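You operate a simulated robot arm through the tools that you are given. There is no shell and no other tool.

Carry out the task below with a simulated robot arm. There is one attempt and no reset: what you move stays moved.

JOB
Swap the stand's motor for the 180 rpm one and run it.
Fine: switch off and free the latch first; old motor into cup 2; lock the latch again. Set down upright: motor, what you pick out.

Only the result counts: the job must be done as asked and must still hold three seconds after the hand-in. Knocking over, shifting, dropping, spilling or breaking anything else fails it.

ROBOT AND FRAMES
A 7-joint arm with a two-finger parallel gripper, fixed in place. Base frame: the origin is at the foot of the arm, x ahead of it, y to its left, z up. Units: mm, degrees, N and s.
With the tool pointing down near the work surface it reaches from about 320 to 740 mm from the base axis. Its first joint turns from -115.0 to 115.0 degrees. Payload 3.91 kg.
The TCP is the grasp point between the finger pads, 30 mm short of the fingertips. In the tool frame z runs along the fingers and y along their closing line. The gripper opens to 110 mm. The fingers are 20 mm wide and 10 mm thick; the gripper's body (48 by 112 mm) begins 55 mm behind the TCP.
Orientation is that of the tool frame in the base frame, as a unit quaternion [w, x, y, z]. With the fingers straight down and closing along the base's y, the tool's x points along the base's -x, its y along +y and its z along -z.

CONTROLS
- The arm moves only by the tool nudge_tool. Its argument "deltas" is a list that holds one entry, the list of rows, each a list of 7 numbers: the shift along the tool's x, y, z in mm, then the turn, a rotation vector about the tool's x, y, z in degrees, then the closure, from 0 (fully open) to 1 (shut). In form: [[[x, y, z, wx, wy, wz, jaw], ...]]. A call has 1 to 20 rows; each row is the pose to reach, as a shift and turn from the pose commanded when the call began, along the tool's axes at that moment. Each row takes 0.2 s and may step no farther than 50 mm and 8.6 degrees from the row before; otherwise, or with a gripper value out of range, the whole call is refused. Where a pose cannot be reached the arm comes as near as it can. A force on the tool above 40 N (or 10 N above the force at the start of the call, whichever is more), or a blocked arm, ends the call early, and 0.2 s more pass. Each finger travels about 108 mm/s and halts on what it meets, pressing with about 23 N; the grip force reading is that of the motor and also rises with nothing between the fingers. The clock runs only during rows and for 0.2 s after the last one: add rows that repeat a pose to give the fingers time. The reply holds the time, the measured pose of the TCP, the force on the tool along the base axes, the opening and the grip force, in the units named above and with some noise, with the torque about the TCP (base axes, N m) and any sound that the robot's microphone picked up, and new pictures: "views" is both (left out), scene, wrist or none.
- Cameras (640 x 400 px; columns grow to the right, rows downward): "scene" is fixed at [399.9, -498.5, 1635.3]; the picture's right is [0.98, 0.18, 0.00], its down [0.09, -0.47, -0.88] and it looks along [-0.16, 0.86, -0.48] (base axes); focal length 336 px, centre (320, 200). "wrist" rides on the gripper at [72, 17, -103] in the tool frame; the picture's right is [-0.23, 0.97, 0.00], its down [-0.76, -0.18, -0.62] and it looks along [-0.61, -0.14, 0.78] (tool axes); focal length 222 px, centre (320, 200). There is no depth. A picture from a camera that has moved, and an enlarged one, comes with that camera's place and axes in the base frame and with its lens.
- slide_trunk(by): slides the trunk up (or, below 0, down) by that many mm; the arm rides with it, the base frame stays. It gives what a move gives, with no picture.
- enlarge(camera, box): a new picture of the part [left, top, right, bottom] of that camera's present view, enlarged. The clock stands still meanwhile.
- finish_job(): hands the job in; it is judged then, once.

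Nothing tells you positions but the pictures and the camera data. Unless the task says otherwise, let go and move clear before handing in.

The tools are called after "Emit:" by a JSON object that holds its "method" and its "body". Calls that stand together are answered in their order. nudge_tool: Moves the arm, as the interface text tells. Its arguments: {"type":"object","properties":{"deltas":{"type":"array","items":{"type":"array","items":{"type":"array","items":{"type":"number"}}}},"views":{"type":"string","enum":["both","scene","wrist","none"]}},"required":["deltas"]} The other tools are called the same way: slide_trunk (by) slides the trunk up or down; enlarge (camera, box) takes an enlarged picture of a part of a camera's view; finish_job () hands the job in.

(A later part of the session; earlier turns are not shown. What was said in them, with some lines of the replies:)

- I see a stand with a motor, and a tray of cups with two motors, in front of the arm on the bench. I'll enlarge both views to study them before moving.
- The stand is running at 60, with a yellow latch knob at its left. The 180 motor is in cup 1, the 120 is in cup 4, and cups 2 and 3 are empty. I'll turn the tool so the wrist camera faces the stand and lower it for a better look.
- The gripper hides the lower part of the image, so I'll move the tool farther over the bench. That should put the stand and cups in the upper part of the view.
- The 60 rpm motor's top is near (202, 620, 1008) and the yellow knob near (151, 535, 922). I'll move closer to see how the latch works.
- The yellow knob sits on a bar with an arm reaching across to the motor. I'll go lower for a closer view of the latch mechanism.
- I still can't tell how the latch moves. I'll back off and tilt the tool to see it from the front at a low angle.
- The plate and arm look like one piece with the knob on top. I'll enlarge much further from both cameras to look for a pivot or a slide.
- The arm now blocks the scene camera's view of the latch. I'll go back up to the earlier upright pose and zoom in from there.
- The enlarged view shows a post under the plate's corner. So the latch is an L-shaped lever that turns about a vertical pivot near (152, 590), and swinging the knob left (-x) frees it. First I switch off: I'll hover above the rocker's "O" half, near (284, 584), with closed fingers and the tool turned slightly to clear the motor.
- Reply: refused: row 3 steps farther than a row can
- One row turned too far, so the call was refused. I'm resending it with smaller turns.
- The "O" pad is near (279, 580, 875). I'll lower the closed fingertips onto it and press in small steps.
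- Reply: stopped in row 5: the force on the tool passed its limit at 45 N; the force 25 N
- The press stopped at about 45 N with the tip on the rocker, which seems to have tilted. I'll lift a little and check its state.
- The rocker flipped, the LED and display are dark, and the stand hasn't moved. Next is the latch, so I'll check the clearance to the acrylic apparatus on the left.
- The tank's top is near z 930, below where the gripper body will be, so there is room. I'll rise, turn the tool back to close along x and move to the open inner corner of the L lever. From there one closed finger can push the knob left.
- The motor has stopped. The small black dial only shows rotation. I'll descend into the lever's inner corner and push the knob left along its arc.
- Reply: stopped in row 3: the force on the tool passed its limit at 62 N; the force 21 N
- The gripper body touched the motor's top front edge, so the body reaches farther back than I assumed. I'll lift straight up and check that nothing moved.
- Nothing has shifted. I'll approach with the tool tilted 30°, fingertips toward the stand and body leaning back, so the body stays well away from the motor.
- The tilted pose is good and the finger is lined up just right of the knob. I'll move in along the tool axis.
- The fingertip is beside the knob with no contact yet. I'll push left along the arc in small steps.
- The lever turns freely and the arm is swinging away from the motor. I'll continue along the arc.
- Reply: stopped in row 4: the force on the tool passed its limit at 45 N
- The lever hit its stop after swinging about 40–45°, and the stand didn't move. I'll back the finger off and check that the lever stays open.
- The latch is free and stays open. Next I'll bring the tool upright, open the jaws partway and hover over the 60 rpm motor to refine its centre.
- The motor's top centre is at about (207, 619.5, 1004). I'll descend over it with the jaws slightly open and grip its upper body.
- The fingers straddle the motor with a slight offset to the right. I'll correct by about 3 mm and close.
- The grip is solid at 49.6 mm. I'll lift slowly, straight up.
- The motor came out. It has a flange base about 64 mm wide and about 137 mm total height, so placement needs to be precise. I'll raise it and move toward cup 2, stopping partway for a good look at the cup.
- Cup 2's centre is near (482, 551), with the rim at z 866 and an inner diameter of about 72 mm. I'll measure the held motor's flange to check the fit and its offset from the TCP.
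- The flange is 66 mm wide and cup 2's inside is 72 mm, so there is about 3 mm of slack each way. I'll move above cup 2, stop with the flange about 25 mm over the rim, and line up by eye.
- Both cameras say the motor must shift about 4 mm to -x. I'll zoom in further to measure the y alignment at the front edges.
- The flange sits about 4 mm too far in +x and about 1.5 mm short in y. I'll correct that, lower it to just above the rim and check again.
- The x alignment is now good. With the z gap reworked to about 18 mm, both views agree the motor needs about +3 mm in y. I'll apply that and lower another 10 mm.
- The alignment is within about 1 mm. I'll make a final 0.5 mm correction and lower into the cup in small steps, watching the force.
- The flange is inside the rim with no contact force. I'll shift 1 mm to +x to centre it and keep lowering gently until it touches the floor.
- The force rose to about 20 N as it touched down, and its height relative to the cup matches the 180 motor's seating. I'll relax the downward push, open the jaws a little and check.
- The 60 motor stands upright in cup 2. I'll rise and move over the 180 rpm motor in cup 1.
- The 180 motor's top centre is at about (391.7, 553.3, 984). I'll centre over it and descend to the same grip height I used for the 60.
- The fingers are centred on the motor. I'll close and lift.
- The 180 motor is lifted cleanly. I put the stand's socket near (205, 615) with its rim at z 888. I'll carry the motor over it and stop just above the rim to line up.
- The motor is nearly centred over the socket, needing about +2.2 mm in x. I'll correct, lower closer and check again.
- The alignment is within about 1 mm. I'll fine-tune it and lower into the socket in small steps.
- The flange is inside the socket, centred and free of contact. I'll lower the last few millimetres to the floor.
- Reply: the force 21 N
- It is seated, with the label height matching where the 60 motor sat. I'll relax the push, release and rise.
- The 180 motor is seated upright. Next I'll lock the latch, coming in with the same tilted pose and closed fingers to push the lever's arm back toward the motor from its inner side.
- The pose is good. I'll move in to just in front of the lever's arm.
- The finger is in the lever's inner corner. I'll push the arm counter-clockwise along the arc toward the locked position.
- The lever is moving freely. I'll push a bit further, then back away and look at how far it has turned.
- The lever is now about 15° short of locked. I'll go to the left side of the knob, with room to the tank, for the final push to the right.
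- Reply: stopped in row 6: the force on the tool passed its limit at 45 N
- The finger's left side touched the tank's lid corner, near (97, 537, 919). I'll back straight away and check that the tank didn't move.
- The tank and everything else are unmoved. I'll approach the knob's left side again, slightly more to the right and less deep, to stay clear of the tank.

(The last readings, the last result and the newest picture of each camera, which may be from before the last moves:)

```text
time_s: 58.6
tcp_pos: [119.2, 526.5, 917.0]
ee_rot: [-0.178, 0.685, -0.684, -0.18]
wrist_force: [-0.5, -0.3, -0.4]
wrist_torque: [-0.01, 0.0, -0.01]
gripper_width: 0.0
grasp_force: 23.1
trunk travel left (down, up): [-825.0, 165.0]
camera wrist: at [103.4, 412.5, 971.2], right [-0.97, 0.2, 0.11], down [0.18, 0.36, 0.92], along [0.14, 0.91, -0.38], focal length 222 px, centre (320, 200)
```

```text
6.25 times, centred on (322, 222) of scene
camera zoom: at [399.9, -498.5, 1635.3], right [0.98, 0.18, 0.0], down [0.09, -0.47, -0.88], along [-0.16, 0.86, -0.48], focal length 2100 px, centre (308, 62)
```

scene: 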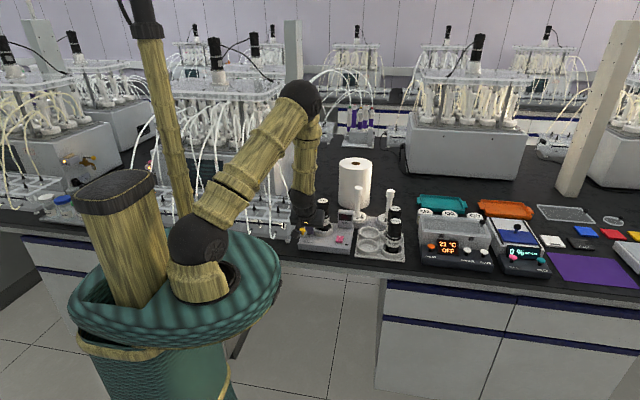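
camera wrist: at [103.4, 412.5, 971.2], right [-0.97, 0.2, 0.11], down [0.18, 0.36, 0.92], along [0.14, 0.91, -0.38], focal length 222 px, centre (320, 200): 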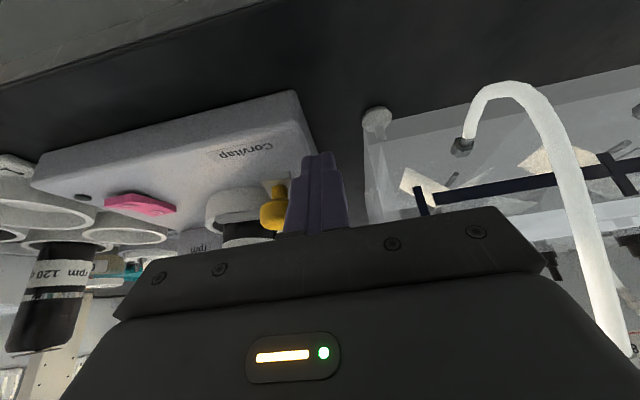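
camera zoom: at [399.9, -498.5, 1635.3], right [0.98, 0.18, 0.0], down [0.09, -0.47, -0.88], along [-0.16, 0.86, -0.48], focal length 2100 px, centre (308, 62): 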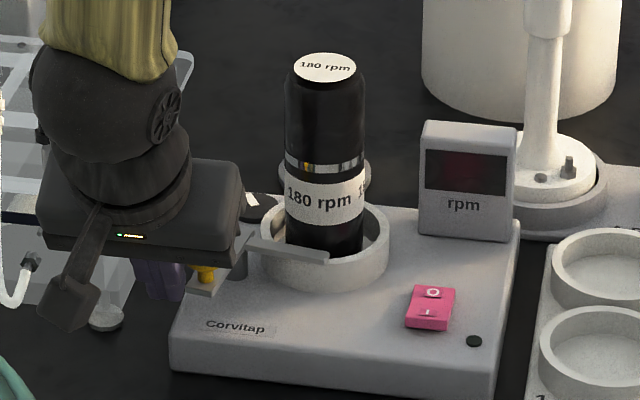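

The finger is now just left of the knob. I'll push right in 2 mm steps until it reaches the locked position or a stop.

Emit:
{"method": "nudge_tool", "body": {"deltas": [[[0, -2, 0, 0, 0, 0, 1], [0, -4, 0, 0, 0, 0, 1], [0, -6, 0, 0, 0, 0, 1], [0, -8, 0, 0, 0, 0, 1], [0, -10, 0, 0, 0, 0, 1], [0, -10, 0, 0, 0, 0, 1]]], "views": "none"}}

Emit:
{"method": "enlarge", "body": {"camera": "scene", "box": [300, 190, 364, 254]}}

Emit:
{"method": "enlarge", "body": {"camera": "wrist", "box": [240, 80, 420, 220]}}

```text
time_s: 60.0
tcp_pos: [128.2, 524.2, 918.3]
ee_rot: [-0.177, 0.685, -0.683, -0.18]
wrist_force: [-10.1, 0.5, 0.4]
wrist_torque: [0.0, -0.08, 0.07]
gripper_width: 0.0
grasp_force: 23.1
trunk travel left (down, up): [-825.0, 165.0]
```

```text
6.25 times, centred on (332, 222) of scene
camera zoom: at [399.9, -498.5, 1635.3], right [0.98, 0.18, 0.0], down [0.09, -0.47, -0.88], along [-0.16, 0.86, -0.48], focal length 2100 px, centre (245, 62)
```

zoom: 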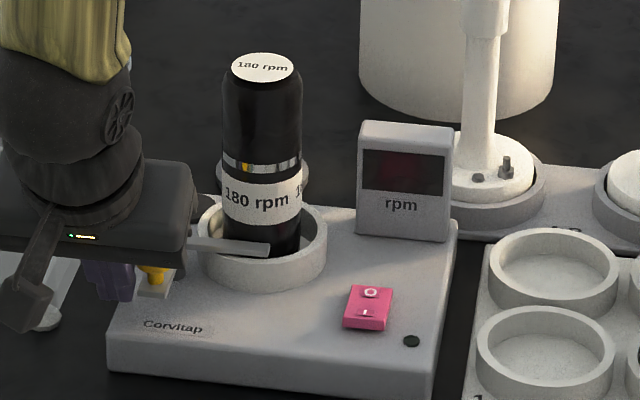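

```text
2.86 times, centred on (330, 150) of wrist
camera zoom: at [112.0, 412.2, 971.9], right [-0.97, 0.19, 0.11], down [0.18, 0.36, 0.92], along [0.14, 0.91, -0.39], focal length 635 px, centre (291, 343)
```

zoom: 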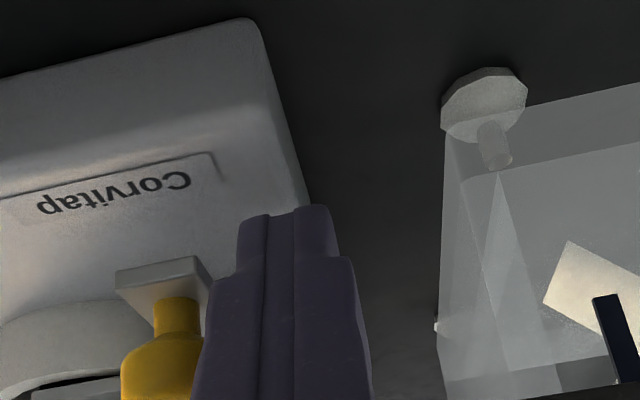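

There is 10 N of resistance and the arm tip is back where it was at the start, so the lever is at its locked stop. I'll back off and verify.

Emit:
{"method": "nudge_tool", "body": {"deltas": [[[0, -1, 0, 0, 0, 0, 1], [0, 4, 0, 0, 0, 0, 1], [2, 5, -15, 0, 0, 0, 1], [5, 5, -55, 0, 0, 0, 1], [5, -20, -85, 0, 0, 0, 1], [5, -60, -85, 0, 0, 0, 1], [5, -60, -85, 0, 0, 0, 1]]], "views": "wrist"}}

Emit:
{"method": "enlarge", "body": {"camera": "scene", "box": [300, 190, 364, 254]}}

Emit:
{"method": "enlarge", "body": {"camera": "wrist", "box": [240, 80, 420, 220]}}

```text
time_s: 61.6
tcp_pos: [184.6, 477.6, 986.2]
ee_rot: [-0.178, 0.687, -0.682, -0.18]
wrist_force: [-0.3, 0.3, -0.4]
wrist_torque: [0.02, -0.09, -0.07]
gripper_width: 0.0
grasp_force: 23.2
trunk travel left (down, up): [-825.0, 165.0]
camera wrist: at [169.2, 365.2, 1041.8], right [-0.97, 0.19, 0.11], down [0.18, 0.36, 0.92], along [0.14, 0.91, -0.38], focal length 222 px, centre (320, 200)
```

wrist: 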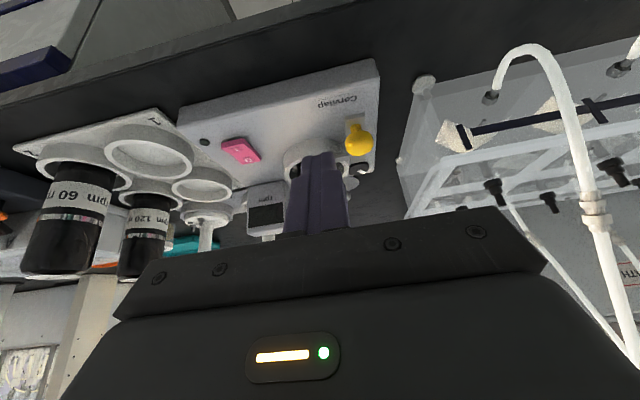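

```text
6.25 times, centred on (332, 222) of scene
camera zoom: at [399.9, -498.5, 1635.3], right [0.98, 0.18, 0.0], down [0.09, -0.47, -0.88], along [-0.16, 0.86, -0.48], focal length 2100 px, centre (245, 62)
```

zoom: 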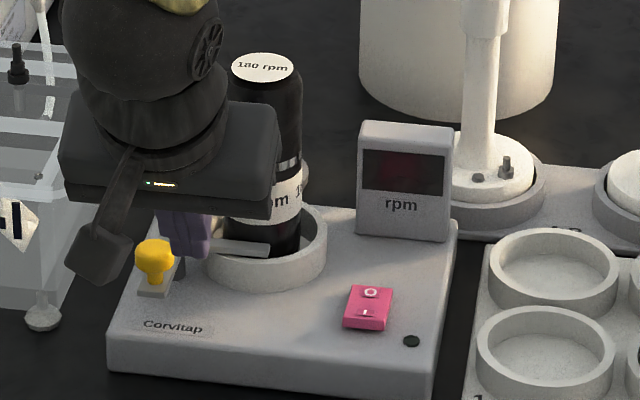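

```text
2.86 times, centred on (330, 150) of wrist
camera zoom: at [169.2, 365.2, 1041.8], right [-0.97, 0.19, 0.11], down [0.18, 0.36, 0.92], along [0.14, 0.91, -0.38], focal length 635 px, centre (291, 343)
```

zoom: 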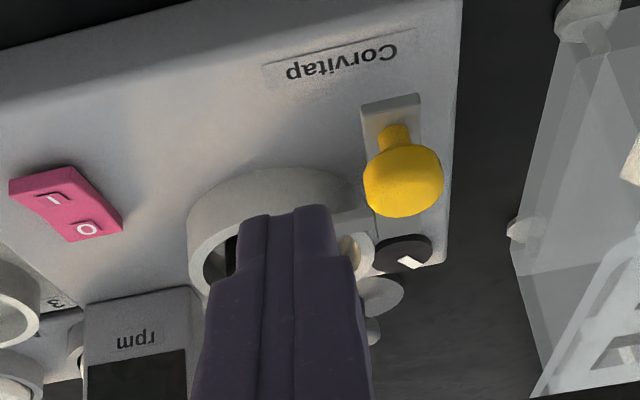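

The latch is locked again, with the knob and arm at their original positions. Now I'll switch on, bringing the tool upright with the same slight yaw as before and hovering above the rocker's "I" half.

Emit:
{"method": "nudge_tool", "body": {"deltas": [[[-19.5, 0, -35, 0, 6, 0.1, 1], [-37, -31, -30, 0, 12, 0.2, 1], [-55, -62, -26, 0.1, 18, 0.2, 1], [-72, -94.4, -21.5, 0.1, 24, 0.3, 1], [-72, -94.4, -21.5, 0.16, 29.3, 0.4, 1], [-72, -94.4, -21.5, 0.16, 29.3, 0.4, 1]]], "views": "none"}}

Emit:
{"method": "nudge_tool", "body": {"deltas": [[[-5, 0, 0, 0, 0, -8.3, 1], [-10, 0, 15, 0, 0, -16.6, 1], [-18, 0, 30, 0, 0, -25, 1], [-18, 0, 40, 0, 0, -25, 1], [-18, 0, 40, 0, 0, -25, 1]]], "views": "wrist"}}

Emit:
{"method": "enlarge", "body": {"camera": "wrist", "box": [240, 40, 400, 180]}}

Emit:
{"method": "enlarge", "body": {"camera": "scene", "box": [300, 190, 364, 254]}}

```text
time_s: 63.0
tcp_pos: [284.7, 531.1, 1043.6]
ee_rot: [0.0, -0.706, 0.709, 0.001]
wrist_force: [0.9, 0.4, -0.2]
wrist_torque: [0.0, 0.01, 0.03]
gripper_width: 0.0
grasp_force: 23.4
trunk travel left (down, up): [-825.0, 165.0]
```

```text
time_s: 64.2
tcp_pos: [284.7, 550.1, 1003.2]
ee_rot: [0.0, 0.842, -0.54, -0.001]
wrist_force: [-0.4, 1.2, -0.4]
wrist_torque: [-0.02, 0.03, -0.02]
gripper_width: 0.0
grasp_force: 23.8
trunk travel left (down, up): [-825.0, 165.0]
camera wrist: at [300.3, 477.9, 1105.5], right [-0.98, -0.2, 0.0], down [-0.15, 0.77, 0.62], along [-0.13, 0.61, -0.78], focal length 222 px, centre (320, 200)
```

wrist: 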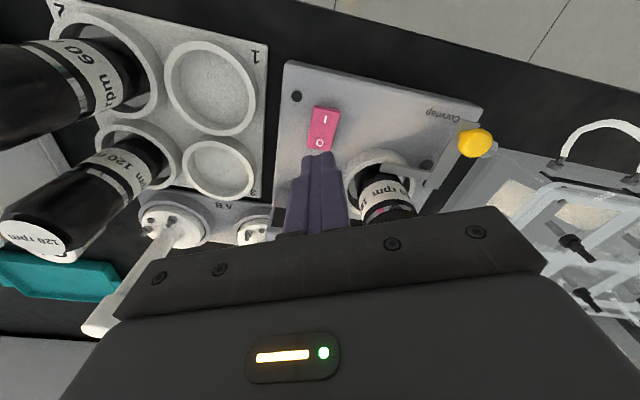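

```text
2.86 times, centred on (320, 110) of wrist
camera zoom: at [300.3, 477.9, 1105.5], right [-0.98, -0.2, 0.0], down [-0.15, 0.77, 0.62], along [-0.13, 0.61, -0.78], focal length 635 px, centre (320, 457)
```

zoom: 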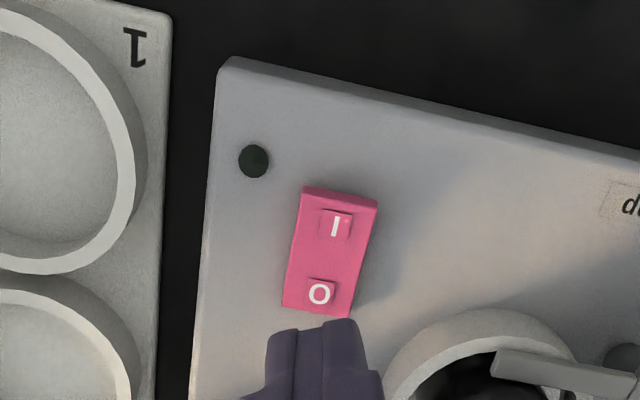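

```text
6.25 times, centred on (332, 222) of scene
camera zoom: at [399.9, -498.5, 1635.3], right [0.98, 0.18, 0.0], down [0.09, -0.47, -0.88], along [-0.16, 0.86, -0.48], focal length 2100 px, centre (245, 62)
```

zoom: 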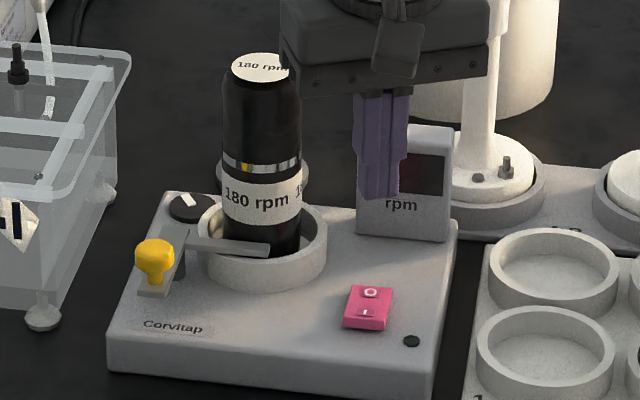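

The "I" pad is near (279, 552). I'll press it in small steps.

Emit:
{"method": "nudge_tool", "body": {"deltas": [[[0.4, 6.5, 35, 0, 0, 0, 1], [0.4, 6.5, 70, 0, 0, 0, 1], [0.4, 6.5, 82, 0, 0, 0, 1], [0.4, 6.5, 85, 0, 0, 0, 1], [0.4, 6.5, 87, 0, 0, 0, 1], [0.4, 6.5, 89, 0, 0, 0, 1], [0.4, 6.5, 91, 0, 0, 0, 1], [0.4, 6.5, 93, 0, 0, 0, 1], [0.4, 6.5, 95, 0, 0, 0, 1]]], "views": "wrist"}}

Emit:
{"method": "enlarge", "body": {"camera": "scene", "box": [300, 190, 364, 254]}}

```text
time_s: 65.8
tcp_pos: [277.0, 549.5, 918.1]
ee_rot: [-0.004, 0.842, -0.539, -0.003]
wrist_force: [-3.0, -7.9, 20.0]
wrist_torque: [-0.04, 0.14, 0.14]
gripper_width: 0.1
grasp_force: 23.2
trunk travel left (down, up): [-825.0, 165.0]
stopped in row 8: the force on the tool passed its limit at 42 N (the readings are from after the stop); the commanded pose is now the measured one
camera wrist: at [293.0, 476.2, 1020.7], right [-0.98, -0.2, 0.0], down [-0.16, 0.76, 0.63], along [-0.12, 0.62, -0.78], focal length 222 px, centre (320, 200)
```

wrist: 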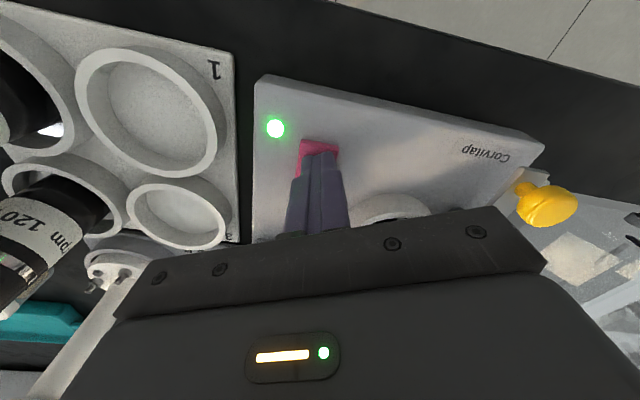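

```text
6.25 times, centred on (332, 222) of scene
camera zoom: at [399.9, -498.5, 1635.3], right [0.98, 0.18, 0.0], down [0.09, -0.47, -0.88], along [-0.16, 0.86, -0.48], focal length 2100 px, centre (245, 62)
```

zoom: 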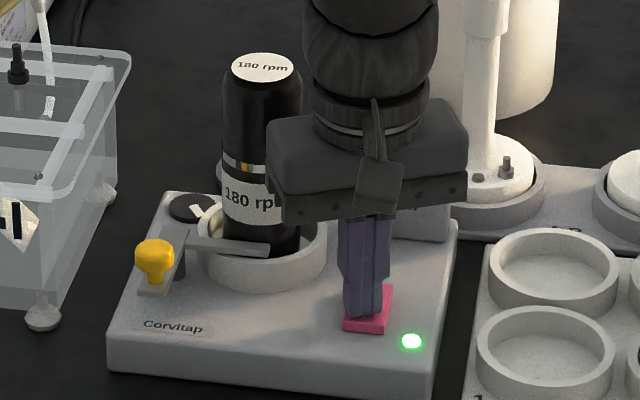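

The LED is lit. I'll lift away and check the display.

Emit:
{"method": "nudge_tool", "body": {"deltas": [[[0, 0, -10, 0, 0, 0, 1], [0, 0, -40, 0, 0, 0, 1], [0, 0, -80, 0, 0, 0, 1], [30, 0, -110, 0, 0, 0, 1], [70, 0, -140, 0, 0, 0, 0.8], [110, 0, -160, 0, 0, 0, 0.5], [110, 0, -160, 0, 0, 0, 0.5]]], "views": "both"}}

Emit:
{"method": "enlarge", "body": {"camera": "scene", "box": [300, 190, 420, 270]}}

Emit:
{"method": "enlarge", "body": {"camera": "scene", "box": [220, 150, 340, 260]}}

```text
time_s: 67.4
tcp_pos: [321.5, 454.2, 1072.6]
ee_rot: [-0.004, 0.843, -0.538, -0.001]
wrist_force: [0.2, -0.1, 0.2]
wrist_torque: [-0.01, -0.08, -0.04]
gripper_width: 55.0
grasp_force: 0.0
trunk travel left (down, up): [-825.0, 165.0]
camera wrist: at [337.0, 380.9, 1176.2], right [-0.98, -0.2, 0.0], down [-0.16, 0.76, 0.63], along [-0.13, 0.62, -0.78], focal length 222 px, centre (320, 200)
```

scene: 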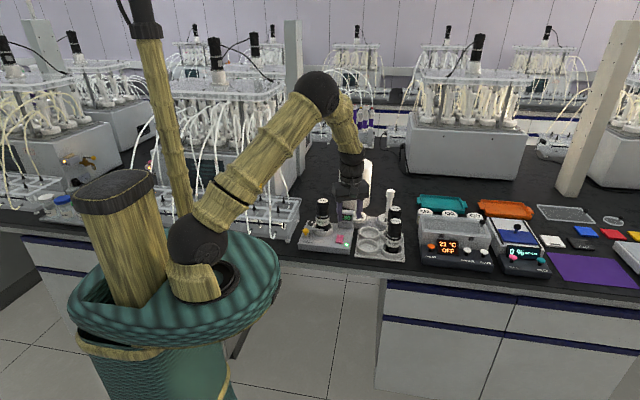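
wrist: 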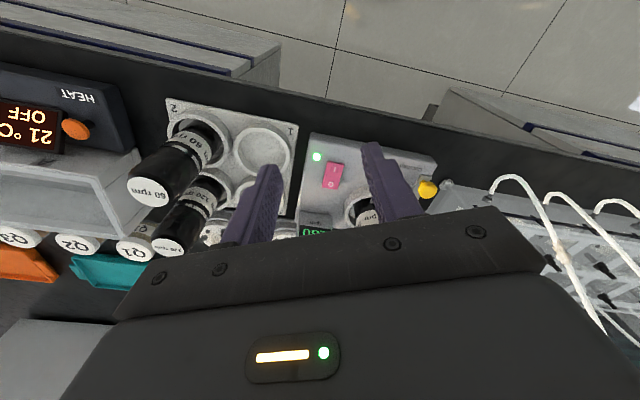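

```text
5.00 times, centred on (360, 230) of scene
camera zoom: at [399.9, -498.5, 1635.3], right [0.98, 0.18, 0.0], down [0.09, -0.47, -0.88], along [-0.16, 0.86, -0.48], focal length 1680 px, centre (120, 50)
```

zoom: 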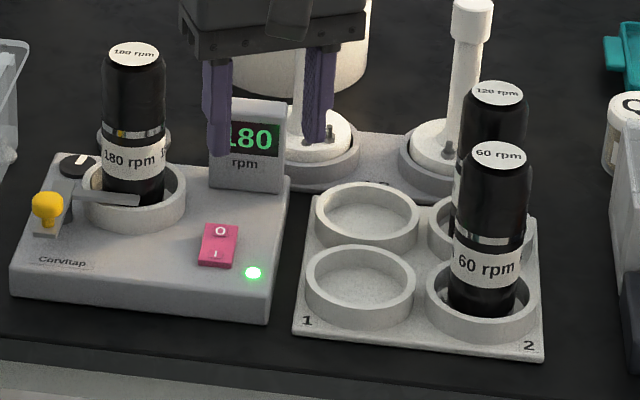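

```text
3.64 times, centred on (280, 205) of scene
camera zoom: at [399.9, -498.5, 1635.3], right [0.98, 0.18, 0.0], down [0.09, -0.47, -0.88], along [-0.16, 0.86, -0.48], focal length 1222 px, centre (466, 182)
```

zoom: 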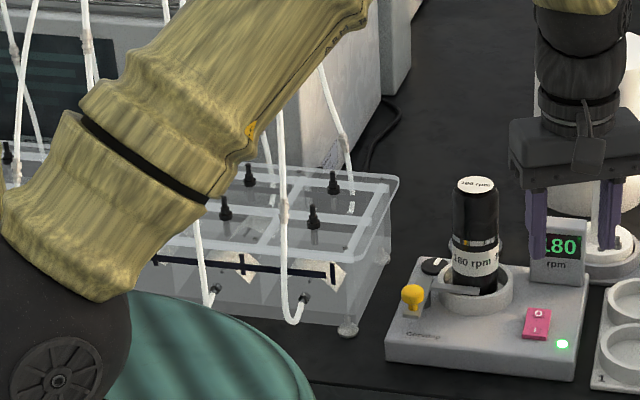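

The display reads 180 with the LED on. The 180 motor is latched in the stand, the 60 motor is upright in cup 2, and everything else is in place. The arm is clear, so I'm handing in.

Emit:
{"method": "finish_job", "body": {}}

```text
The job is handed in.
```

The stand now holds the 180 rpm motor and is running: its display reads 180 and its LED is lit. I handed the job in and have had no result back yet.

- **Order of work:** I switched the stand off and freed the latch before swapping the motors. I then locked the latch again and switched back on.
- **Motors:** The old 60 rpm motor stands upright in cup 2. The 180 rpm motor sits upright in the stand's socket. The 120 rpm motor was not touched.
- **Contacts along the way:** The gripper body bumped the top of the old motor in its socket (about 62 N). A finger later touched the lid corner of the acrylic tank to the left (about 45 N). In the pictures afterwards the stand and tank were in the same place. The motor was still upright in its socket, at most about 1 mm from where it had been.

The arm was clear of everything at hand-in.
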